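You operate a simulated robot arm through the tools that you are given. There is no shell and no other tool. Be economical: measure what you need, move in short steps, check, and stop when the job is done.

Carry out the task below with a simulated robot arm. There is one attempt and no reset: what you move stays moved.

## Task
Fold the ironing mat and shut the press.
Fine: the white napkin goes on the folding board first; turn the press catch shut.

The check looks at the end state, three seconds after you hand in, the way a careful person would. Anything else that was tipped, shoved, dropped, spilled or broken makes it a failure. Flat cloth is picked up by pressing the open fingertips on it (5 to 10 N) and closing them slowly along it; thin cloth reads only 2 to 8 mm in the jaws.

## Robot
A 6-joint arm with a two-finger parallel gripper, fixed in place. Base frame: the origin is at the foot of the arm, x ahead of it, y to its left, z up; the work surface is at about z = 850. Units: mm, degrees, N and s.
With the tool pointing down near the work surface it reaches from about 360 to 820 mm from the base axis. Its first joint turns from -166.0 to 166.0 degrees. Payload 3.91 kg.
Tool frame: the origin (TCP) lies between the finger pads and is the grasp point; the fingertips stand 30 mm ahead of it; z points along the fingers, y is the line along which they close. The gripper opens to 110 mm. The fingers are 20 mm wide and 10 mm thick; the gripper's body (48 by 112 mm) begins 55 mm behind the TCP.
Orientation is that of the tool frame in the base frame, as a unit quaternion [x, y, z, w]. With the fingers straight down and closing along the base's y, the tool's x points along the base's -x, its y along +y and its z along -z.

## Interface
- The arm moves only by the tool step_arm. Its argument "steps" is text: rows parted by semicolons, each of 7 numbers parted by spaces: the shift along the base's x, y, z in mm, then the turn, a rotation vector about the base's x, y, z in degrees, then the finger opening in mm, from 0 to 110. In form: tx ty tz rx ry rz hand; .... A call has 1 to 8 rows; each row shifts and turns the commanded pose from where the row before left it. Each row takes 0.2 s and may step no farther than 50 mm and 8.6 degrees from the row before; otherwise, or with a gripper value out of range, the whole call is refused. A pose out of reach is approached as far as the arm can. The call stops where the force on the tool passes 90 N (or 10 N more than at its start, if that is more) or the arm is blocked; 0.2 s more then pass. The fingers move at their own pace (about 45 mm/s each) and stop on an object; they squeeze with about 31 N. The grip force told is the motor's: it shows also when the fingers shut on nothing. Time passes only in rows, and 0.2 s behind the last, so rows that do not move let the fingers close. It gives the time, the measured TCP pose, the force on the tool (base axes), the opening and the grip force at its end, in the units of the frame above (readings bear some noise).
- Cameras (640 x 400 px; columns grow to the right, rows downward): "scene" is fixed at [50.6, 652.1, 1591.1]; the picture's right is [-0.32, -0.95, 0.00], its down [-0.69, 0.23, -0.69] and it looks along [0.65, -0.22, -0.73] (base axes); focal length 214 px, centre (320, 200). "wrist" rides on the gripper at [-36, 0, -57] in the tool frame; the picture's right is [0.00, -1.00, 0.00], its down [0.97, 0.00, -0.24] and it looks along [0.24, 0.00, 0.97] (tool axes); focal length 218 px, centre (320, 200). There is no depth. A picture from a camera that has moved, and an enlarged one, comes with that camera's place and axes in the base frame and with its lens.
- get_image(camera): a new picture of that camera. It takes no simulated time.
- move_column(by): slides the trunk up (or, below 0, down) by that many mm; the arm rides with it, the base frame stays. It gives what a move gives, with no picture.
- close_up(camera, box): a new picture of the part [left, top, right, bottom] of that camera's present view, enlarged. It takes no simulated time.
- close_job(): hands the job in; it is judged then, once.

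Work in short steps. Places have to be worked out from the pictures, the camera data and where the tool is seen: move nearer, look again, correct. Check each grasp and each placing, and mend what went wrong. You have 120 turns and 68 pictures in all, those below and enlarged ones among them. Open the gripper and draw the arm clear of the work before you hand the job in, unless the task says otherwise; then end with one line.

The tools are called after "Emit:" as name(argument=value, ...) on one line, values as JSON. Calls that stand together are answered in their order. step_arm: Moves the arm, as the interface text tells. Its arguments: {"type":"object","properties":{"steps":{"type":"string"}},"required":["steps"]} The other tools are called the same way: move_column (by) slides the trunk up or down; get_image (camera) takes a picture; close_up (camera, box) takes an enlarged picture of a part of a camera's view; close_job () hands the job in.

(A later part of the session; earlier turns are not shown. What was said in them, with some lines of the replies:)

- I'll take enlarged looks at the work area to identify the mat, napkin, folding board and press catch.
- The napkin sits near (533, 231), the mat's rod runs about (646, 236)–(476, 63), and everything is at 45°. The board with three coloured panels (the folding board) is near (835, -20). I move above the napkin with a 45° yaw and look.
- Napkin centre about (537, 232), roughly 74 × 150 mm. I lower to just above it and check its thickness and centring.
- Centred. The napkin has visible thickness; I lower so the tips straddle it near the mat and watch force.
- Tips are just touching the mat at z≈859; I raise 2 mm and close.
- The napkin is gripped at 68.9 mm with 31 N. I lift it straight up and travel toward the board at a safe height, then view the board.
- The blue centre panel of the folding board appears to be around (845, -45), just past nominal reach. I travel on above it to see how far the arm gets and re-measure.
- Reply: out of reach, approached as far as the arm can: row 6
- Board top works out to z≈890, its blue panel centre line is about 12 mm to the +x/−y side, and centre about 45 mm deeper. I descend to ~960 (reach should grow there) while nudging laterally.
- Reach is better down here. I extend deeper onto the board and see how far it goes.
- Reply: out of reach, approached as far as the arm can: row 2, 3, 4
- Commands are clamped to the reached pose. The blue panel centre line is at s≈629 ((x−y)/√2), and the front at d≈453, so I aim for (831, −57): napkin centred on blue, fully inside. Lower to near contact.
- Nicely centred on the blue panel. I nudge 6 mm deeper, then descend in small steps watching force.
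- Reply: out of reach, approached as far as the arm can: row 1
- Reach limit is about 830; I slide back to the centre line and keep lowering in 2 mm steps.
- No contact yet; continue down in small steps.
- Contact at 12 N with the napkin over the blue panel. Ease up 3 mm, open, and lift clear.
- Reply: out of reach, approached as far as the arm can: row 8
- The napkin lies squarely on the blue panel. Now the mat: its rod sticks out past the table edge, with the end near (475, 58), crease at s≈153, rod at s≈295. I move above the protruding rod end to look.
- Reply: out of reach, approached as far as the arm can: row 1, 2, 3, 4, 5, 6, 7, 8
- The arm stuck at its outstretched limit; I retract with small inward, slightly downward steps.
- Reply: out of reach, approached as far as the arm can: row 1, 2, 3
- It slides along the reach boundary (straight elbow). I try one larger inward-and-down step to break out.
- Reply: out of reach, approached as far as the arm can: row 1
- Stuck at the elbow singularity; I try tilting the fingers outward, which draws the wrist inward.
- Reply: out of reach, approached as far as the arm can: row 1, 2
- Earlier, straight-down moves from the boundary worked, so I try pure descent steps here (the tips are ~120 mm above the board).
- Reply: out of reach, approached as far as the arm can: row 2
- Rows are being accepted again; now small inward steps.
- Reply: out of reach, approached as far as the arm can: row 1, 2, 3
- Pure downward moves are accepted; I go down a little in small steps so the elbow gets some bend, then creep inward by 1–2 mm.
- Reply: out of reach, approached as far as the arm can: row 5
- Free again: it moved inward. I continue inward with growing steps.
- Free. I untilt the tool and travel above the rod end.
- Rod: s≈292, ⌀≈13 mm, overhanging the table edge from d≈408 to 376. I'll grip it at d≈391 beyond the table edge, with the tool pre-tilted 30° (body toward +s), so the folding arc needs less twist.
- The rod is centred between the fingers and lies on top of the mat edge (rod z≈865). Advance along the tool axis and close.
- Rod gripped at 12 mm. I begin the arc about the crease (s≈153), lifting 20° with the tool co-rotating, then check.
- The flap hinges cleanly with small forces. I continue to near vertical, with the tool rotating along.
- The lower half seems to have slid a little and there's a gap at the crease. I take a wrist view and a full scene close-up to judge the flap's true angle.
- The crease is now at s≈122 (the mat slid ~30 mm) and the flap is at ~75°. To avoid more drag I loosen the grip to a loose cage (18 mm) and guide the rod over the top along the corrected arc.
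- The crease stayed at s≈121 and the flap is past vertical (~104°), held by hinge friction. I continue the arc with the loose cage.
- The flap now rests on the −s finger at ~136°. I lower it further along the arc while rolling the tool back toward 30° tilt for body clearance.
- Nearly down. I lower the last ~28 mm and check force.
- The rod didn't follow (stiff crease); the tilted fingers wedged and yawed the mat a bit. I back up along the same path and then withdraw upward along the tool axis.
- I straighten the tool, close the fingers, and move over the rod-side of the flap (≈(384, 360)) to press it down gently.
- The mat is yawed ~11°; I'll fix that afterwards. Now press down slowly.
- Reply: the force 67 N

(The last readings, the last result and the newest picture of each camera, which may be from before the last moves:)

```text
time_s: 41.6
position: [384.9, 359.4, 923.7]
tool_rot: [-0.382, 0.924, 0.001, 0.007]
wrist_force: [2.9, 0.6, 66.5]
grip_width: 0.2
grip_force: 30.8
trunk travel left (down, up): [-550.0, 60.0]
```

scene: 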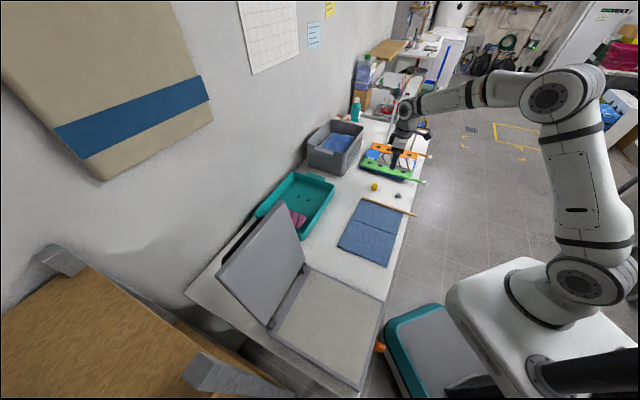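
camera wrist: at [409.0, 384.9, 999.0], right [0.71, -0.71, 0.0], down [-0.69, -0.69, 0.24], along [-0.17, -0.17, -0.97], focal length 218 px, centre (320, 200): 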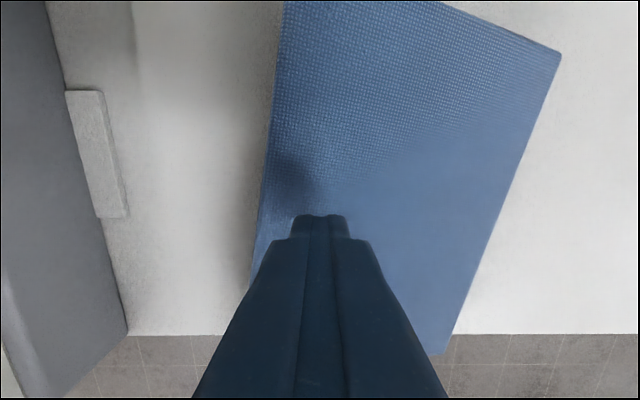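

66 N with the tip at z≈894: the flap is against a hard stop (folded state). I lift off and look at the side profile.

Emit:
step_arm(steps="0 0 4 0 0 0 0;0 0 10 0 0 0 0;0 0 30 0 0 0 0;0 0 40 0 0 0 0;-20 20 30 0 0 0 0;-30 30 0 0 0 0 0;-30 30 0 0 0 0 0")

Emit:
get_image(camera="wrist")

Emit:
close_up(camera="scene", box=[330, 200, 410, 280])

```text
time_s: 43.2
position: [303.5, 441.7, 1030.4]
tool_rot: [-0.382, 0.924, -0.003, 0.001]
wrist_force: [-0.5, 0.5, 0.5]
grip_width: 0.1
grip_force: 31.0
trunk travel left (down, up): [-550.0, 60.0]
```

```text
27 pictures are left
camera wrist: at [327.9, 466.3, 1089.7], right [0.71, -0.71, 0.0], down [-0.69, -0.68, 0.24], along [-0.17, -0.17, -0.97], focal length 218 px, centre (320, 200)
```

wrist: 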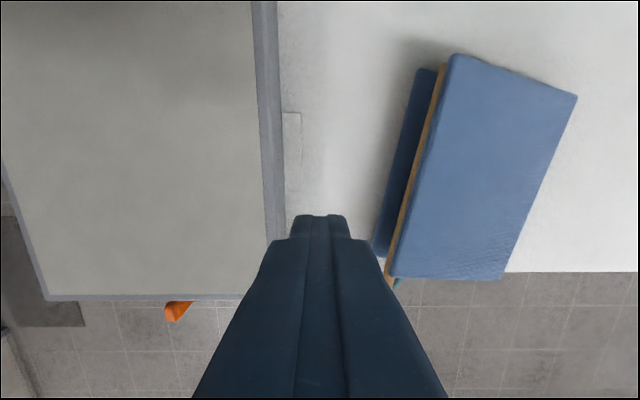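

```text
5.00 times, centred on (370, 240) of scene
camera zoom: at [50.6, 652.1, 1591.1], right [-0.32, -0.95, 0.0], down [-0.69, 0.23, -0.69], along [0.65, -0.22, -0.73], focal length 1072 px, centre (70, 0)
```

zoom: 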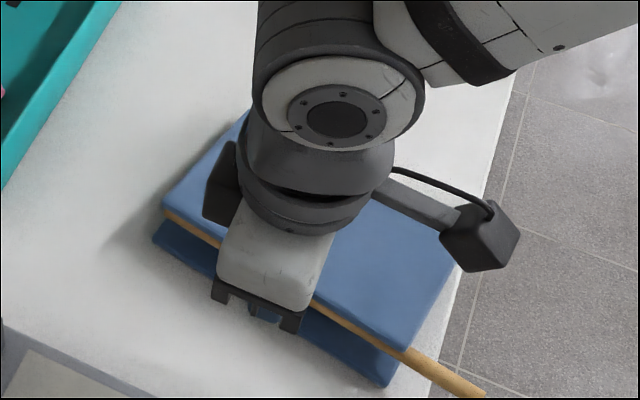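

The mat is folded against its stop, but yawed. I'll go to the −s side of the rod's overhanging end (beyond the table edge) with closed fingers and nudge it in +s to square and re-seat the mat.

Emit:
step_arm(steps="-25 -40 -10 0 0 0 0;-25 -40 -10 0 0 0 0;-26.5 -40.7 -10 0 0 0 0;0 0 -45 0 0 0 0;0 0 -45 0 0 0 0;0 0 -35 0 0 0 0;0 0 0 0 0 0 0")

Emit:
get_image(camera="wrist")

```text
time_s: 44.8
position: [227.0, 321.8, 875.7]
tool_rot: [-0.382, 0.924, -0.001, 0.001]
wrist_force: [0.3, -0.6, -0.1]
grip_width: 0.0
grip_force: 31.0
trunk travel left (down, up): [-550.0, 60.0]
```

```text
25 pictures are left
camera wrist: at [252.4, 346.9, 934.5], right [0.71, -0.71, 0.0], down [-0.69, -0.69, 0.24], along [-0.17, -0.17, -0.97], focal length 218 px, centre (320, 200)
```

wrist: 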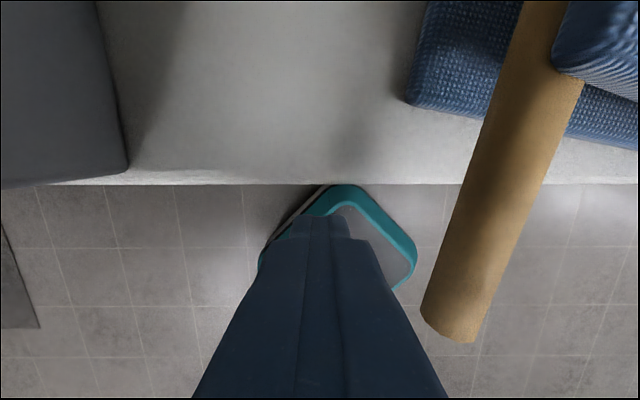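

Rod end is ~15 mm to the +s side of the fingers, at z≈885. I push in +s about 42 mm in small steps.

Emit:
step_arm(steps="5 -5 4 0 0 0 0;5 -5 0 0 0 0 0;5 -5 0 0 0 0 0;5 -5 0 0 0 0 0;5 -5 0 0 0 0 0;5 -5 0 0 0 0 0;0 0 0 0 0 0 0")

Emit:
get_image(camera="wrist")

```text
time_s: 46.4
position: [258.7, 291.1, 879.0]
tool_rot: [-0.383, 0.924, -0.002, 0.0]
wrist_force: [-0.1, -0.5, -0.1]
grip_width: 0.0
grip_force: 31.0
trunk travel left (down, up): [-550.0, 60.0]
```

```text
24 pictures are left
camera wrist: at [282.4, 315.7, 939.2], right [0.71, -0.71, 0.0], down [-0.69, -0.69, 0.24], along [-0.17, -0.17, -0.97], focal length 218 px, centre (320, 200)
```

wrist: 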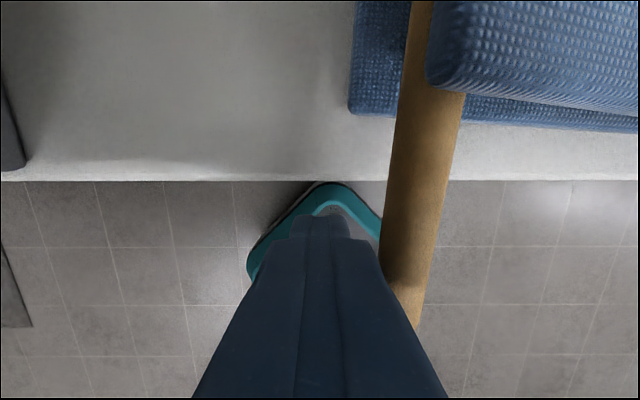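

Yaw is down to ~4.5°. Another ~12 mm.

Emit:
step_arm(steps="4.5 -4.5 0 0 0 0 0;4.5 -4.5 0 0 0 0 0;0 0 0 0 0 0 0")

Emit:
get_image(camera="wrist")

```text
time_s: 47.2
position: [266.6, 280.9, 879.8]
tool_rot: [-0.383, 0.924, -0.002, 0.001]
wrist_force: [-0.7, 0.9, -0.1]
grip_width: 0.0
grip_force: 31.6
trunk travel left (down, up): [-550.0, 60.0]
```

```text
23 pictures are left
camera wrist: at [291.3, 306.4, 939.2], right [0.71, -0.71, 0.0], down [-0.69, -0.69, 0.24], along [-0.17, -0.17, -0.97], focal length 218 px, centre (320, 200)
```

wrist: 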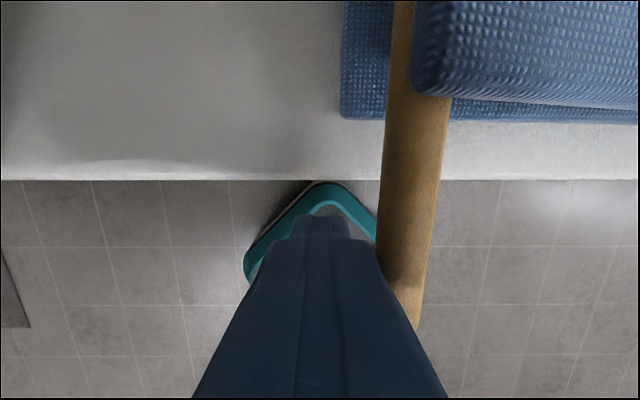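

The mat is square and folded. Now the press lid: I retreat, rise, and yaw the tool −90° so the fingers close front-to-back, moving toward the lid.

Emit:
step_arm(steps="-10 10 5 0 0 0 0;-5 10 48 0 0 -8.2 20;-5 10 48 0 0 -8.2 40;-5 10 48 0 0 -8.2 60;-5 10 48 0 0 -8.2 60;0 35 30 0 0 -8.2 60;0 35 30 0 0 -8.2 60;0 30 30 0 0 -8.2 60")

Emit:
step_arm(steps="0 0 20 0 0 -8.2 60;0 0 20 0 0 -8.2 60;0 0 10 0 0 -8.2 60;0 0 0 0 0 -8 60")

Emit:
get_image(camera="wrist")

Emit:
get_image(camera="scene")

```text
time_s: 49.0
position: [235.9, 431.0, 1167.1]
tool_rot: [0.109, 0.994, -0.002, 0.0]
wrist_force: [-0.3, -0.8, 0.6]
grip_width: 60.0
grip_force: 0.0
trunk travel left (down, up): [-550.0, 60.0]
```

```text
time_s: 50.0
position: [237.3, 430.2, 1217.9]
tool_rot: [0.384, 0.923, -0.002, 0.0]
wrist_force: [0.0, -0.4, -0.8]
grip_width: 60.1
grip_force: 0.1
trunk travel left (down, up): [-550.0, 60.0]
```

```text
22 pictures are left
camera wrist: at [261.2, 404.4, 1276.1], right [-0.71, -0.71, 0.0], down [-0.68, 0.69, 0.24], along [-0.17, 0.17, -0.97], focal length 218 px, centre (320, 200)
```

wrist: 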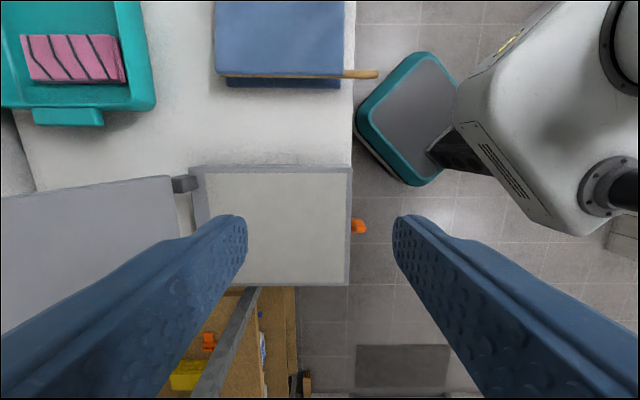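

```text
21 pictures are left
```

scene: 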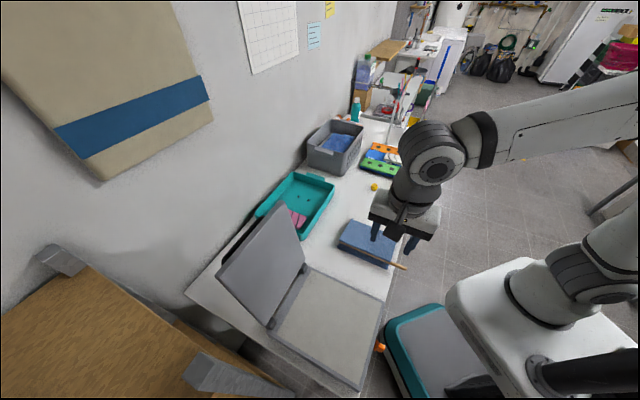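

Press base: s −137…−378, front d≈417; the lid stands ~7° past vertical with its top edge around d≈742, z≈1195. I raise the trunk for reach, then approach with the fingers tilted 20° outward.

Emit:
move_column(by=60)

Emit:
step_arm(steps="25 38 0 4.7 -4.7 0 70;25 38 0 4.7 -4.7 0 70;25 38 0 4.7 -4.7 0 70;24 39 0 0 0 0 70;0 0 0 0 0 0 70")

Emit:
get_image(camera="wrist")

```text
time_s: 51.0
position: [236.8, 430.9, 1275.6]
tool_rot: [0.382, 0.924, -0.002, -0.001]
wrist_force: [-0.3, 0.2, -0.1]
grip_width: 60.0
grip_force: 0.1
trunk travel left (down, up): [-610.0, 0.0]
```

```text
time_s: 52.2
position: [335.9, 583.5, 1276.0]
tool_rot: [0.377, 0.91, 0.159, 0.066]
wrist_force: [-0.2, 0.1, 0.0]
grip_width: 69.8
grip_force: 0.0
trunk travel left (down, up): [-610.0, 0.0]
```

```text
20 pictures are left
camera wrist: at [346.2, 543.6, 1332.0], right [-0.67, -0.66, -0.34], down [-0.74, 0.63, 0.23], along [0.06, 0.4, -0.91], focal length 218 px, centre (320, 200)
```

wrist: 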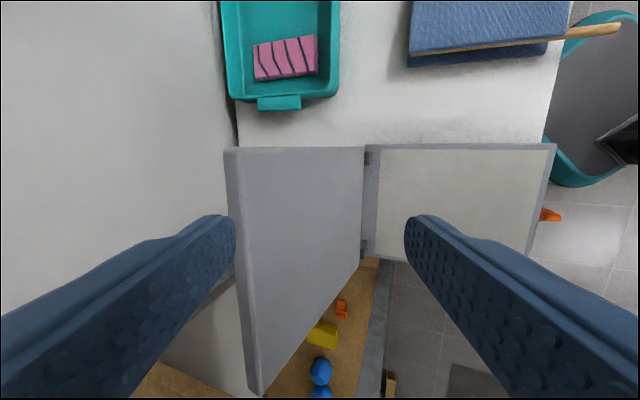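

Lid top edge measured at d≈732–746, z≈1206. I move over it with the 70 mm opening straddling it.

Emit:
step_arm(steps="20 22 0 0 0 0 70;20 22 0 0 0 0 70;20 23 0 0 0 0 70;0 0 0 0 0 0 70")

Emit:
get_image(camera="wrist")

```text
time_s: 53.2
position: [395.4, 649.8, 1278.8]
tool_rot: [0.377, 0.91, 0.159, 0.065]
wrist_force: [0.4, -0.3, 0.1]
grip_width: 70.0
grip_force: 0.1
trunk travel left (down, up): [-610.0, 0.0]
```

```text
19 pictures are left
camera wrist: at [406.0, 610.2, 1333.0], right [-0.67, -0.67, -0.34], down [-0.74, 0.63, 0.23], along [0.06, 0.4, -0.91], focal length 218 px, centre (320, 200)
```

wrist: 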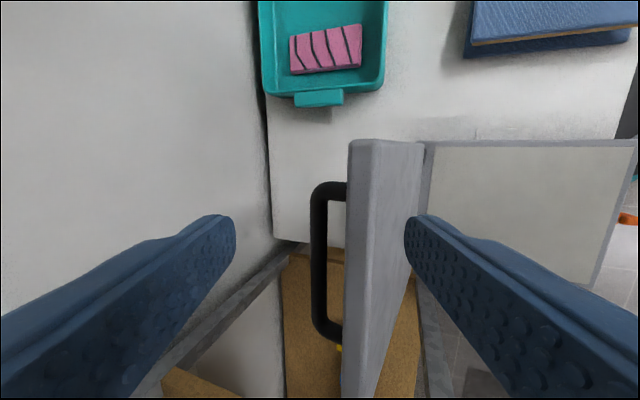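

A handle sits on the lid's back (s≲−170), so I shift to s≈−153 (right end of the lid) to clear it, then lower over the edge.

Emit:
step_arm(steps="9.5 -9.5 0 0 0 0 70;9.5 -9.5 0 0 0 0 70;0 0 -25 0 0 0 70;0 0 -25 0 0 0 70;0 0 -20 0 0 0 70;0 0 -10 0 0 0 70;0 0 0 0 0 0 70")

Emit:
get_image(camera="wrist")

```text
time_s: 54.8
position: [415.4, 632.5, 1195.4]
tool_rot: [0.377, 0.91, 0.159, 0.066]
wrist_force: [0.5, 0.3, 0.2]
grip_width: 69.8
grip_force: 0.2
trunk travel left (down, up): [-610.0, 0.0]
```

```text
18 pictures are left
camera wrist: at [425.7, 592.5, 1251.9], right [-0.67, -0.67, -0.34], down [-0.74, 0.63, 0.23], along [0.06, 0.4, -0.91], focal length 218 px, centre (320, 200)
```

wrist: 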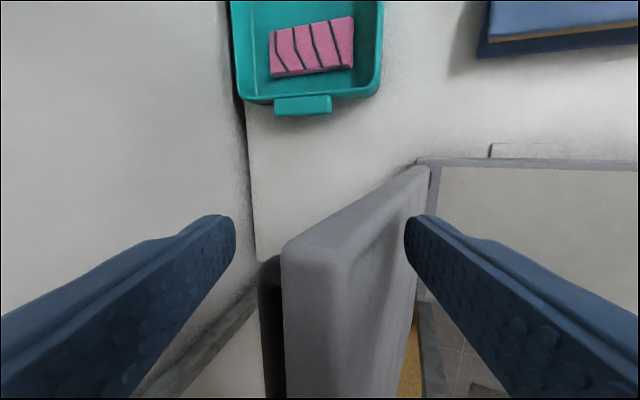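

The lid edge is between the fingers. I narrow to a loose cage and start drawing the lid forward over vertical, co-rotating the tool.

Emit:
step_arm(steps="0 0 0 0 0 0 55;-15 -15 1.9 2.1 -2.1 0 50;-15 -15 0.4 2.1 -2.1 0 50;-15 -15 -1.2 2.1 -2.1 0 50;-15 -15 -2.5 2.1 -2.1 0 50;0 0 0 0 0 0 50")

Emit:
get_image(camera="wrist")

```text
time_s: 56.2
position: [355.0, 572.0, 1195.4]
tool_rot: [0.368, 0.889, 0.252, 0.103]
wrist_force: [0.2, -0.1, 0.6]
grip_width: 50.1
grip_force: 0.0
trunk travel left (down, up): [-610.0, 0.0]
```

```text
17 pictures are left
camera wrist: at [358.1, 524.4, 1245.7], right [-0.6, -0.6, -0.52], down [-0.78, 0.6, 0.2], along [0.19, 0.53, -0.83], focal length 218 px, centre (320, 200)
```

wrist: 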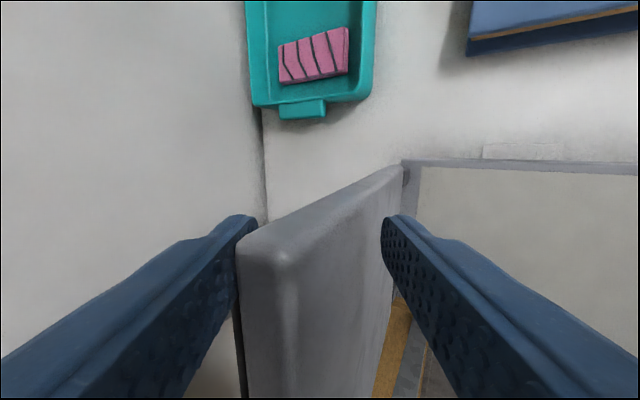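

The far finger is carrying the lid forward. I continue the arc with the near finger ready to catch it.

Emit:
step_arm(steps="-14.7 -14.7 -4.1 1.8 -1.8 0 50;-14.5 -14.5 -5.5 1.8 -1.8 0 50;-14.1 -14.1 -6.9 1.8 -1.8 0 50;-13.9 -13.9 -8.3 1.8 -1.8 0 50;-13.4 -13.4 -9.6 1.8 -1.8 0 50;-12.9 -12.9 -10.9 1.8 -1.8 0 50;0 0 0 0 0 0 50")

Emit:
get_image(camera="wrist")

Emit:
close_up(camera="scene", box=[200, 160, 440, 400])

```text
time_s: 57.8
position: [301.3, 504.0, 1222.1]
tool_rot: [0.35, 0.854, 0.357, 0.147]
wrist_force: [-0.4, 0.5, -1.0]
grip_width: 50.0
grip_force: 0.1
out of reach, approached as far as the arm can: row 4, 5, 6
trunk travel left (down, up): [-610.0, 0.0]
```

```text
16 pictures are left
camera wrist: at [296.7, 449.5, 1265.0], right [-0.49, -0.5, -0.71], down [-0.81, 0.56, 0.17], along [0.32, 0.66, -0.68], focal length 218 px, centre (320, 200)
```

wrist: 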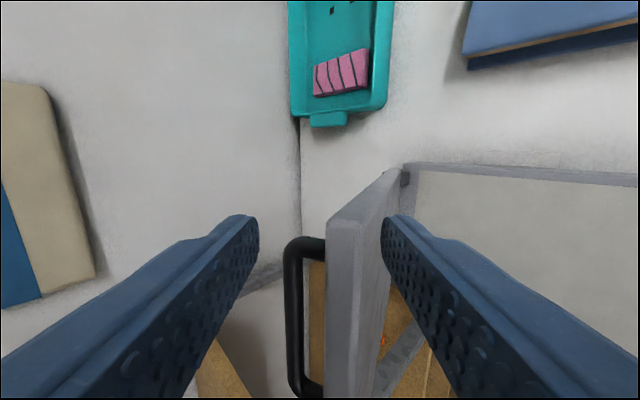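

```text
1.67 times, centred on (320, 280) of scene
camera zoom: at [50.6, 652.1, 1591.1], right [-0.32, -0.95, 0.0], down [-0.69, 0.23, -0.69], along [0.65, -0.22, -0.73], focal length 358 px, centre (320, 67)
```

zoom: 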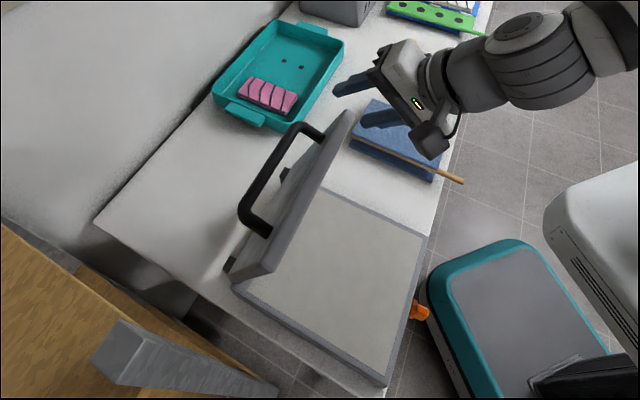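

The lid holds by itself leaning forward (~20° past vertical), and the arm hit an orientation limit. I lift clear, bring the tool back to vertical behind the lid with closed fingers, then push from behind.

Emit:
step_arm(steps="0 0 25 0 0 0 50;0 0 20 -3 3 0 50;12.7 12.7 0 -5.8 5.8 0 30;12.7 12.7 0 -5.8 5.8 0 10;12.7 12.7 0 -5.8 5.8 0 0;12.7 12.7 0 -5.8 5.8 0 0;12.7 12.7 0 -5.8 5.8 0 0;12.7 12.7 0 -2.7 2.7 0 0")

Emit:
get_image(camera="wrist")

```text
time_s: 59.6
position: [377.4, 579.9, 1268.0]
tool_rot: [0.383, 0.924, -0.018, -0.008]
wrist_force: [0.2, 0.2, 0.5]
grip_width: 0.1
grip_force: 30.9
trunk travel left (down, up): [-610.0, 0.0]
```

```text
14 pictures are left
camera wrist: at [403.6, 556.1, 1326.6], right [-0.71, -0.71, 0.04], down [-0.68, 0.69, 0.24], along [-0.2, 0.14, -0.97], focal length 218 px, centre (320, 200)
```

wrist: 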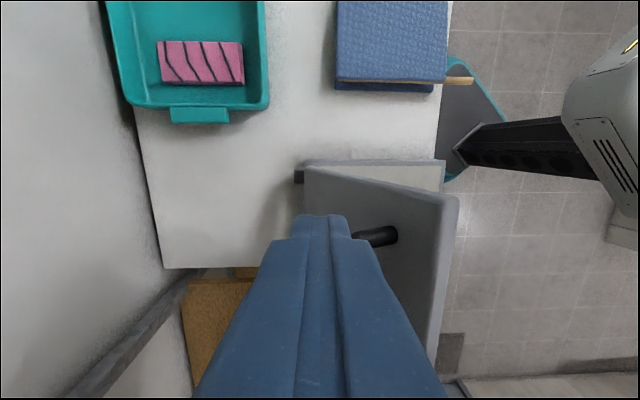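

The lid holds at ~112°. I descend behind it near its right edge (s≈−155, clear of the handle) and push forward.

Emit:
step_arm(steps="-8.5 8.5 0 0.8 -0.8 0 0;0 0 -40 0.8 -0.8 0 0;0 0 -40 0 0 0 0;0 0 -38 0 0 0 0;-14 -14 0 0 0 0 0;-14 -14 0 0 0 0 0;-14 -14 0 0 0 0 0;0 0 0 0 0 0 0")

Emit:
step_arm(steps="-14 -14 -5 0 0 0 0;-14 -14 -5 0 0 0 0;-14 -14 -10 0 0 0 0;-14 -14 -10 0 0 0 0;0 0 0 0 0 0 0")

Emit:
get_image(camera="wrist")

```text
time_s: 61.4
position: [326.3, 546.2, 1150.1]
tool_rot: [0.383, 0.924, 0.001, 0.0]
wrist_force: [0.6, -0.5, -0.3]
grip_width: 0.4
grip_force: 31.2
trunk travel left (down, up): [-610.0, 0.0]
```

```text
time_s: 62.6
position: [271.2, 491.1, 1119.4]
tool_rot: [0.383, 0.924, 0.0, 0.0]
wrist_force: [-0.1, 0.5, -0.4]
grip_width: 0.0
grip_force: 31.5
trunk travel left (down, up): [-610.0, 0.0]
```

```text
13 pictures are left
camera wrist: at [294.9, 464.8, 1178.7], right [-0.71, -0.71, 0.0], down [-0.69, 0.69, 0.24], along [-0.17, 0.17, -0.97], focal length 218 px, centre (320, 200)
```

wrist: 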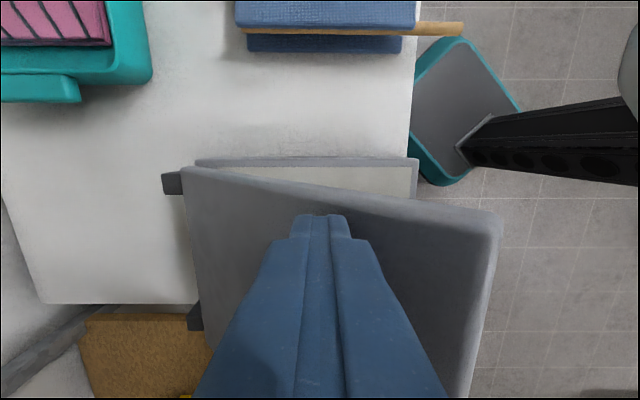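

The lid is at ~45° and following. I continue forward and downward in steps.

Emit:
step_arm(steps="-7 -7 -15 0 0 0 0;-7 -7 -15 0 0 0 0;-7 -7 -15 0 0 0 0;-7 -7 -15 0 0 0 0;-7 -7 -15 0 0 0 0;-7 -7 -15 0 0 0 0;0 0 0 0 0 0 0")

Emit:
get_image(camera="wrist")

```text
time_s: 64.2
position: [228.0, 448.0, 1029.0]
tool_rot: [0.383, 0.924, 0.0, -0.001]
wrist_force: [-0.9, 0.9, 0.0]
grip_width: 0.1
grip_force: 30.7
trunk travel left (down, up): [-610.0, 0.0]
```

```text
12 pictures are left
camera wrist: at [252.5, 421.7, 1089.0], right [-0.71, -0.71, 0.0], down [-0.69, 0.69, 0.24], along [-0.17, 0.17, -0.97], focal length 218 px, centre (320, 200)
```

wrist: 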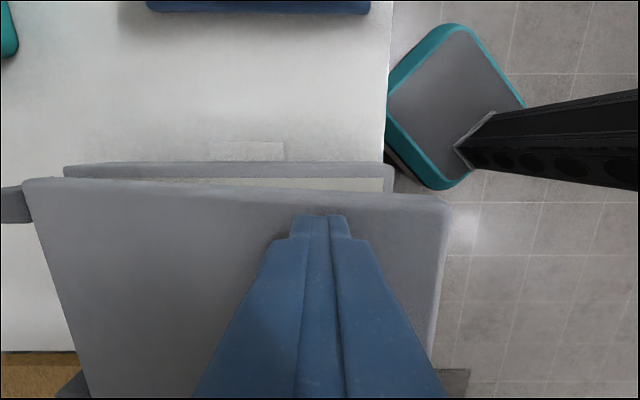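

The lid is nearly closed. I press straight down in small steps until it seats.

Emit:
step_arm(steps="0 0 -15 0 0 0 0;0 0 -15 0 0 0 0;0 0 -15 0 0 0 0;0 0 -12 0 0 0 0;0 0 -8 0 0 0 0;0 0 -5 0 0 0 0;0 0 0 0 0 0 0")

```text
time_s: 65.7
position: [228.4, 447.5, 970.5]
tool_rot: [0.383, 0.924, 0.009, -0.001]
wrist_force: [-6.9, -20.7, 52.5]
grip_width: 0.0
grip_force: 30.8
trunk travel left (down, up): [-610.0, 0.0]
stopped in row 7: the force on the tool passed its limit (the readings are from after the stop); the commanded pose is now the measured one
```

Stopped by force at tip z≈940. I ease off and look whether the lid is seated.

Emit:
step_arm(steps="0 0 10 0 0 0 0;-10 -10 30 0 0 0 0;-20 -20 30 0 0 0 0;0 0 0 0 0 0 0")

Emit:
get_image(camera="wrist")

Emit:
close_up(camera="scene", box=[220, 190, 420, 400])

```text
time_s: 66.7
position: [200.7, 422.7, 1035.8]
tool_rot: [0.383, 0.924, 0.006, 0.0]
wrist_force: [0.2, -0.9, -0.2]
grip_width: 0.0
grip_force: 30.8
trunk travel left (down, up): [-610.0, 0.0]
```

```text
11 pictures are left
camera wrist: at [224.7, 395.5, 1093.5], right [-0.71, -0.71, -0.01], down [-0.69, 0.68, 0.24], along [-0.16, 0.18, -0.97], focal length 218 px, centre (320, 200)
```

wrist: 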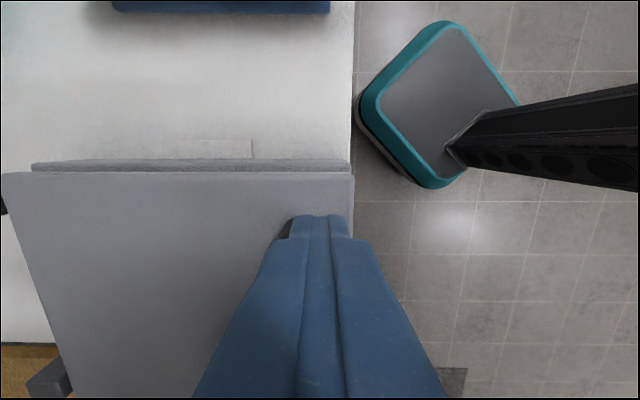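

```text
1.90 times, centred on (320, 295) of scene
camera zoom: at [50.6, 652.1, 1591.1], right [-0.32, -0.95, 0.0], down [-0.69, 0.23, -0.69], along [0.65, -0.22, -0.73], focal length 408 px, centre (320, 19)
```

zoom: 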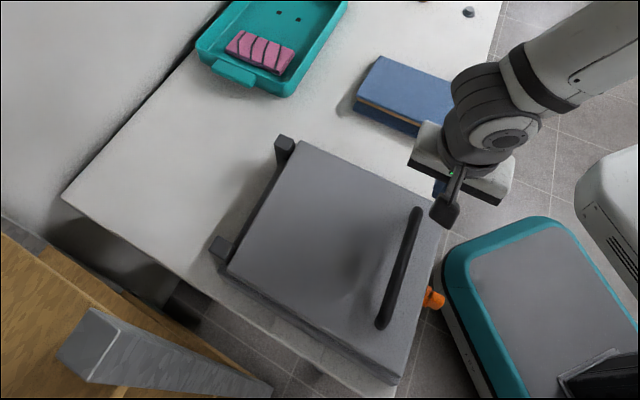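

The lid is shut. Now the orange catch on the front (≈s −252, d 396). I zoom in on it.

Emit:
close_up(camera="scene", box=[364, 330, 404, 360])

```text
13.33 times, centred on (384, 345) of scene
camera zoom: at [50.6, 652.1, 1591.1], right [-0.32, -0.95, 0.0], down [-0.69, 0.23, -0.69], along [0.65, -0.22, -0.73], focal length 2860 px, centre (-533, -1733)
```

zoom: 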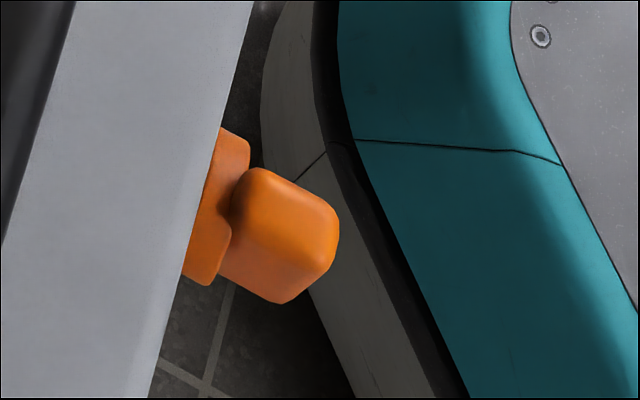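

The catch has a ~17 mm block handle on a plate; I need a frontal view. I move in front of the press and tilt the tool toward it.

Emit:
step_arm(steps="-40 -12 10 0 0 0 0;-40 -12 0 0 0 0 0;-40 -12 0 0 0 0 0;-40 -12 0 5 -5 0 0;-20 0 0 5.5 -5.5 0 20;0 0 0 5.5 -5.5 0 40;0 0 0 5.5 -5.5 0 40;0 0 0 5.5 -5.5 0 40")

```text
time_s: 68.5
position: [29.6, 382.0, 1061.6]
tool_rot: [0.377, 0.918, 0.118, 0.046]
wrist_force: [-1.0, 0.0, -0.6]
grip_width: 40.1
grip_force: 0.1
out of reach, approached as far as the arm can: row 5, 6, 7, 8
trunk travel left (down, up): [-610.0, 0.0]
```

The inner reach limits the tilt. Lowering the trunk gives the wrist room: I raise the arm first, then lower the trunk by 300 mm.

Emit:
step_arm(steps="0 0 40 0 0 0 40;0 0 40 0 0 0 40;0 0 40 0 0 0 40;0 0 40 0 0 0 40;0 0 40 0 0 0 40;0 0 20 0 0 0 40")

Emit:
move_column(by=-250)

Emit:
step_arm(steps="0 0 0 5.5 -5.5 0 40;0 0 0 5.5 -5.5 0 40;0 0 0 5.5 -5.5 0 40;0 0 0 5.5 -5.5 0 40;0 0 0 0 0 0 40")

```text
time_s: 69.8
position: [31.1, 380.8, 1281.6]
tool_rot: [0.377, 0.918, 0.118, 0.044]
wrist_force: [0.0, -0.6, 0.0]
grip_width: 40.0
grip_force: 0.1
trunk travel left (down, up): [-610.0, 0.0]
```

```text
time_s: 72.4
position: [29.7, 382.0, 1031.6]
tool_rot: [0.377, 0.917, 0.119, 0.046]
wrist_force: [0.0, 0.2, -1.0]
grip_width: 39.9
grip_force: 0.0
trunk travel left (down, up): [-360.0, 250.0]
```

```text
time_s: 73.6
position: [88.5, 390.8, 1087.9]
tool_rot: [0.343, 0.859, 0.353, 0.144]
wrist_force: [0.3, -0.4, -0.3]
grip_width: 40.1
grip_force: 0.1
out of reach, approached as far as the arm can: row 3, 4
trunk travel left (down, up): [-360.0, 250.0]
```

Tilt is now 45°. I lower the trunk another 180 mm to bring the wrist camera to knob height and look.

Emit:
move_column(by=-180)

Emit:
get_image(camera="wrist")

```text
time_s: 75.6
position: [89.8, 391.0, 907.2]
tool_rot: [0.344, 0.859, 0.351, 0.142]
wrist_force: [0.2, -0.1, -0.6]
grip_width: 39.8
grip_force: 0.1
trunk travel left (down, up): [-180.0, 430.0]
```

```text
8 pictures are left
camera wrist: at [86.2, 337.0, 949.9], right [-0.49, -0.52, -0.7], down [-0.82, 0.55, 0.17], along [0.3, 0.66, -0.69], focal length 218 px, centre (320, 200)
```

wrist: 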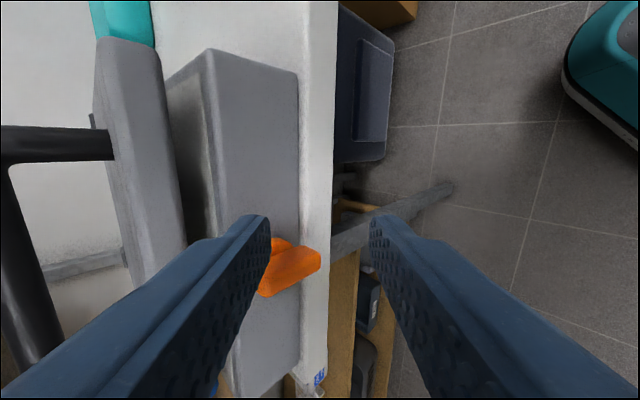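

The catch is visible but hidden partly by a finger, and the lid front seems ~20 mm above the base rim. I shift the tool 50 mm along −s to get an unobstructed view of the catch and the lid gap.

Emit:
step_arm(steps="-17 17 0 0 0 0 40;-18 18 0 0 0 0 40;0 0 0 0 0 0 40")

Emit:
close_up(camera="wrist", box=[90, 60, 410, 260])

```text
time_s: 76.4
position: [66.5, 429.6, 919.5]
tool_rot: [0.342, 0.861, 0.349, 0.141]
wrist_force: [0.4, -0.1, -0.5]
grip_width: 40.1
grip_force: 0.0
out of reach, approached as far as the arm can: row 1, 2
trunk travel left (down, up): [-180.0, 430.0]
```

```text
2.00 times, centred on (250, 160) of wrist
camera zoom: at [62.5, 375.0, 961.9], right [-0.49, -0.52, -0.7], down [-0.82, 0.55, 0.17], along [0.29, 0.65, -0.7], focal length 436 px, centre (460, 280)
```

zoom: 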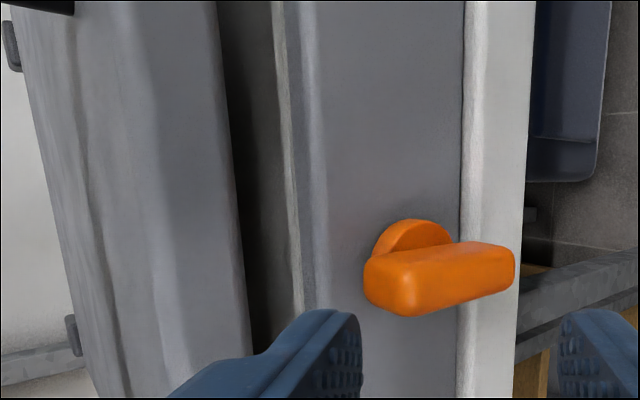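

Now clear: a bar handle stands vertical (z≈857–904, s≈−249, d≈383–400) on a round hub. I'll push its top clockwise (+s) and then down with closed fingertips. First get the tip to the −s side of the bar's upper end.

Emit:
step_arm(steps="-7 7 0 0 0 0 0;-10 10 0 0 0 0 0;0 0 0 0 0 0 0;10 10 0 0 0 0 0;0 0 0 0 0 0 0")

Emit:
get_image(camera="wrist")

```text
time_s: 77.6
position: [62.9, 457.2, 924.5]
tool_rot: [0.344, 0.859, 0.352, 0.143]
wrist_force: [0.0, -0.9, 0.4]
grip_width: 0.0
grip_force: 30.4
out of reach, approached as far as the arm can: row 1, 2
trunk travel left (down, up): [-180.0, 430.0]
```

```text
6 pictures are left
camera wrist: at [60.3, 402.7, 968.3], right [-0.49, -0.52, -0.7], down [-0.82, 0.55, 0.17], along [0.3, 0.66, -0.69], focal length 218 px, centre (320, 200)
```

wrist: 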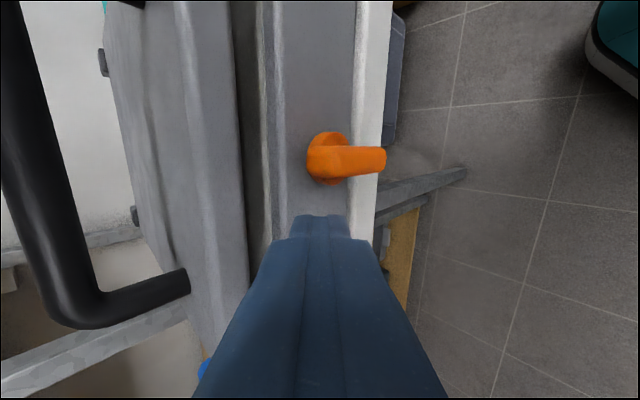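

The tip sits on the −s side of the bar top. I lower slightly and sweep in +s with small steps, watching the force.

Emit:
step_arm(steps="3 3 -7 0 0 0 0;4.2 -4.2 0 0 0 0 0;4.2 -4.2 0 0 0 0 0;4.2 -4.2 0 0 0 0 0;4.2 -4.2 0 0 0 0 0;0 0 0 0 0 0 0")

Emit:
close_up(camera="wrist", box=[160, 60, 480, 260])

```text
time_s: 79.0
position: [82.6, 443.1, 919.4]
tool_rot: [0.344, 0.859, 0.351, 0.143]
wrist_force: [-0.6, 1.1, 5.9]
grip_width: 0.0
grip_force: 31.2
trunk travel left (down, up): [-180.0, 430.0]
```

```text
2.00 times, centred on (320, 160) of wrist
camera zoom: at [80.3, 388.5, 961.5], right [-0.49, -0.52, -0.7], down [-0.82, 0.55, 0.17], along [0.3, 0.66, -0.69], focal length 436 px, centre (320, 280)
```

zoom: 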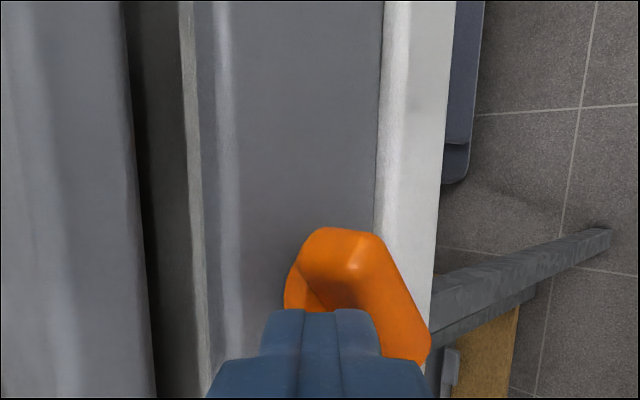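

It turns clockwise. I continue the sweep and press the end down gently.

Emit:
step_arm(steps="4.2 -4.2 0 0 0 0 0;4.2 -4.2 0 0 0 0 0;4.2 -4.2 -2 0 0 0 0;4.2 -4.2 -3 0 0 0 0;0 0 -3 0 0 0 0;0 0 0 0 0 0 0")

Emit:
close_up(camera="wrist", box=[160, 100, 480, 300])

```text
time_s: 80.4
position: [100.6, 426.3, 912.3]
tool_rot: [0.345, 0.858, 0.353, 0.144]
wrist_force: [-0.6, -2.2, 19.6]
grip_width: 0.1
grip_force: 30.8
trunk travel left (down, up): [-180.0, 430.0]
```

```text
2.00 times, centred on (320, 200) of wrist
camera zoom: at [97.1, 371.5, 955.1], right [-0.49, -0.51, -0.71], down [-0.82, 0.55, 0.17], along [0.3, 0.66, -0.69], focal length 436 px, centre (320, 200)
```

zoom: 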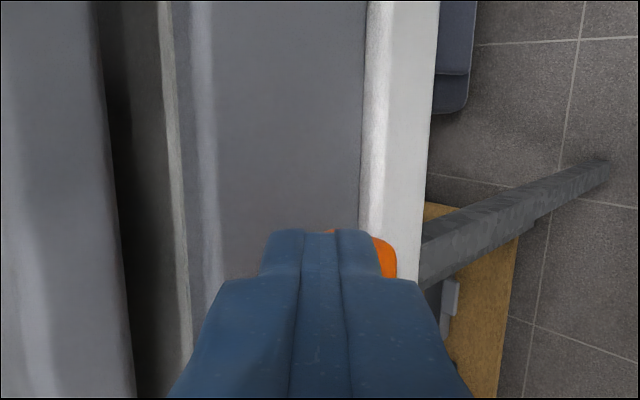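

Vertical force 20 N suggests the bar is near horizontal at its stop. I back off upward and shift −s for an unobstructed check.

Emit:
step_arm(steps="0 0 10 0 0 0 0;-4 -4 15 0 0 0 0;-4 -4 10 0 0 0 0;-16 16 0 0 0 0 0;-16 16 0 0 0 0 0;-10 10 0 0 0 0 0;0 0 0 0 0 0 0")

Emit:
close_up(camera="wrist", box=[160, 60, 480, 260])

```text
time_s: 82.0
position: [50.8, 460.5, 945.2]
tool_rot: [0.344, 0.859, 0.351, 0.142]
wrist_force: [0.3, 0.7, -0.2]
grip_width: 0.0
grip_force: 30.7
trunk travel left (down, up): [-180.0, 430.0]
```

```text
2.00 times, centred on (320, 160) of wrist
camera zoom: at [46.9, 406.5, 988.0], right [-0.49, -0.52, -0.7], down [-0.82, 0.55, 0.17], along [0.3, 0.66, -0.69], focal length 436 px, centre (320, 280)
```

zoom: 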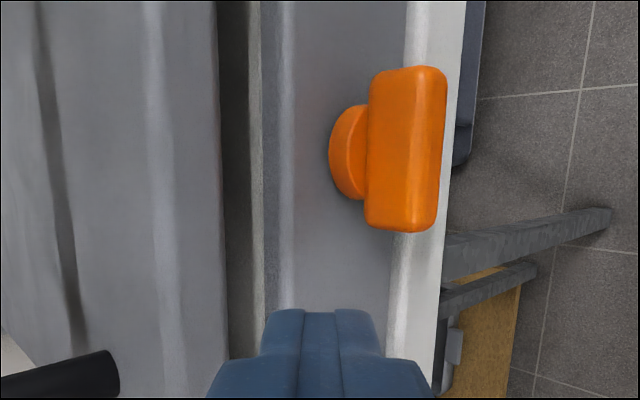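

The bar is now horizontal — catch turned. To be sure the lid is really seated (not tilted), I'll raise the trunk, point the tool down, and probe the lid height near the front and near the hinge.

Emit:
move_column(by=280)

Emit:
step_arm(steps="10 -10 0 -5.5 5.5 0 0;20 -8 0 -5.5 5.5 0 0;20 -8 0 -5.5 5.5 0 0;20 -8 0 -5.5 5.5 0 0;20 -8 0 -5.5 5.5 0 0;30 0 0 -4.3 4.3 0 0;33 0 0 0 0 0 0;0 0 -40 0 0 0 0")

```text
time_s: 84.9
position: [49.7, 460.5, 1225.2]
tool_rot: [0.344, 0.859, 0.352, 0.142]
wrist_force: [0.0, 0.1, -0.4]
grip_width: 0.2
grip_force: 32.0
trunk travel left (down, up): [-460.0, 150.0]
```

```text
time_s: 86.7
position: [203.2, 418.4, 1185.0]
tool_rot: [0.373, 0.928, -0.001, -0.008]
wrist_force: [0.6, -0.7, -0.2]
grip_width: 0.2
grip_force: 31.0
trunk travel left (down, up): [-460.0, 150.0]
```

Descend to just above the lid front.

Emit:
step_arm(steps="0 0 -45 0 0 0 0;0 0 -45 0 0 0 0;0 0 -45 0 0 0 0;0 0 -45 0 0 0 0;0 0 -20 0 0 0 0;0 0 -8 0 0 0 0;0 0 -4 0 0 0 0;0 0 0 0 0 0 0")

```text
time_s: 88.5
position: [203.3, 418.6, 972.9]
tool_rot: [0.373, 0.928, -0.001, -0.008]
wrist_force: [0.3, 0.4, -0.5]
grip_width: 0.0
grip_force: 31.4
trunk travel left (down, up): [-460.0, 150.0]
```

No contact at tip z≈943 yet; keep lowering slowly.

Emit:
step_arm(steps="0 0 -2 0 0 0 0;0 0 -2 0 0 0 0;0 0 -2 0 0 0 0;0 0 0 0 0 0 0")

```text
time_s: 89.5
position: [203.8, 418.6, 970.6]
tool_rot: [0.374, 0.927, 0.004, -0.008]
wrist_force: [3.2, 1.6, 46.2]
grip_width: 0.0
grip_force: 30.5
trunk travel left (down, up): [-460.0, 150.0]
```

Contact at tip z≈941 here, stiff — same as at d≈477 earlier. Now probe near the hinge (d≈620).

Emit:
step_arm(steps="0 0 20 0 0 0 0;30 30 0 0 0 0 0;30 30 0 0 0 0 0;30 30 0 0 0 0 0;30 30 0 0 0 0 0;0 0 -14 0 0 0 0;0 0 -2 0 0 0 0;0 0 0 0 0 0 0")

```text
time_s: 91.3
position: [322.9, 539.3, 971.0]
tool_rot: [0.374, 0.927, -0.001, -0.008]
wrist_force: [0.2, -0.3, -0.2]
grip_width: 0.1
grip_force: 30.8
trunk travel left (down, up): [-460.0, 150.0]
```

Emit:
step_arm(steps="0 0 -2 0 0 0 0;0 0 -2 0 0 0 0;0 0 -2 0 0 0 0;0 0 0 0 0 0 0")

```text
time_s: 92.3
position: [322.9, 538.7, 971.1]
tool_rot: [0.374, 0.928, 0.004, -0.006]
wrist_force: [6.0, 6.1, 48.6]
grip_width: 0.0
grip_force: 31.4
trunk travel left (down, up): [-460.0, 150.0]
```

The lid is level (941 mm at both ends), so it is fully shut. I withdraw the arm clear and take a final look.

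Emit:
step_arm(steps="0 0 30 0 0 0 20;0 0 50 0 0 0 60;0 0 50 0 0 0 90;0 0 50 0 0 0 90;20 -45 30 0 0 0 90;20 -45 30 0 0 0 90;20 -45 30 0 0 0 90;0 -45 0 0 0 0 90")

Emit:
get_image(camera="scene")

```text
refused: row 5 steps farther than a row can; nothing moved
```

```text
2 pictures are left
```

scene: 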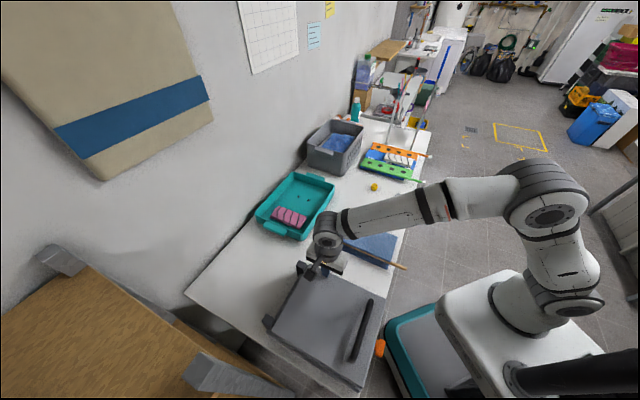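

That retreat was too long per row; repeat with shorter rows.

Emit:
step_arm(steps="0 0 30 0 0 0 20;0 0 45 0 0 0 60;0 0 45 0 0 0 90;0 0 45 0 0 0 90;10 -35 25 0 0 0 90;10 -35 25 0 0 0 90;10 -35 25 0 0 0 90;10 -40 20 0 0 0 90")

Emit:
step_arm(steps="0 -40 20 0 0 0 90;0 -40 20 0 0 0 90;0 -40 20 0 0 0 90;0 -40 0 0 0 0 90")

Emit:
close_up(camera="scene", box=[220, 120, 460, 400])

```text
time_s: 94.1
position: [363.1, 391.2, 1224.9]
tool_rot: [0.375, 0.927, -0.001, -0.008]
wrist_force: [0.1, -0.6, 0.5]
grip_width: 90.3
grip_force: 0.1
trunk travel left (down, up): [-460.0, 150.0]
```

```text
time_s: 95.1
position: [362.5, 232.2, 1286.2]
tool_rot: [0.373, 0.928, 0.0, -0.008]
wrist_force: [0.7, 0.3, 0.1]
grip_width: 89.9
grip_force: 0.1
trunk travel left (down, up): [-460.0, 150.0]
```

```text
1.43 times, centred on (340, 260) of scene
camera zoom: at [50.6, 652.1, 1591.1], right [-0.32, -0.95, 0.0], down [-0.69, 0.23, -0.69], along [0.65, -0.22, -0.73], focal length 306 px, centre (291, 114)
```

zoom: 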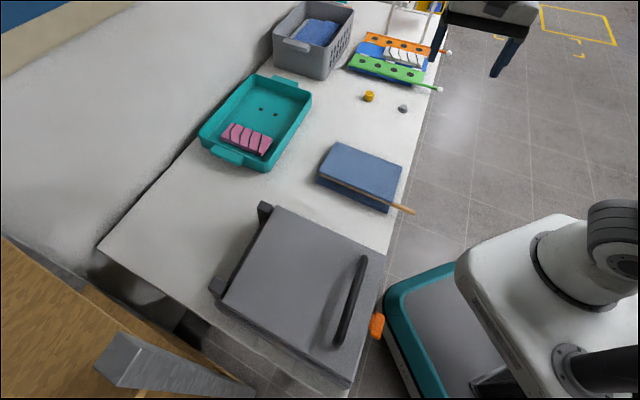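

Everything looks right: the napkin is on the folding board, the mat is folded, the lid is shut with the catch turned, and the arm is clear and open. I hand in.

Emit:
close_job()

```text
The job is handed in.
```

The white napkin is on the folding board's blue panel, the ironing mat is folded, the press lid is shut with its catch turned clockwise from vertical to horizontal, and the arm is clear with the gripper open; the mat slid and twisted while folding, so I squared it up but it may sit slightly off its original spot.
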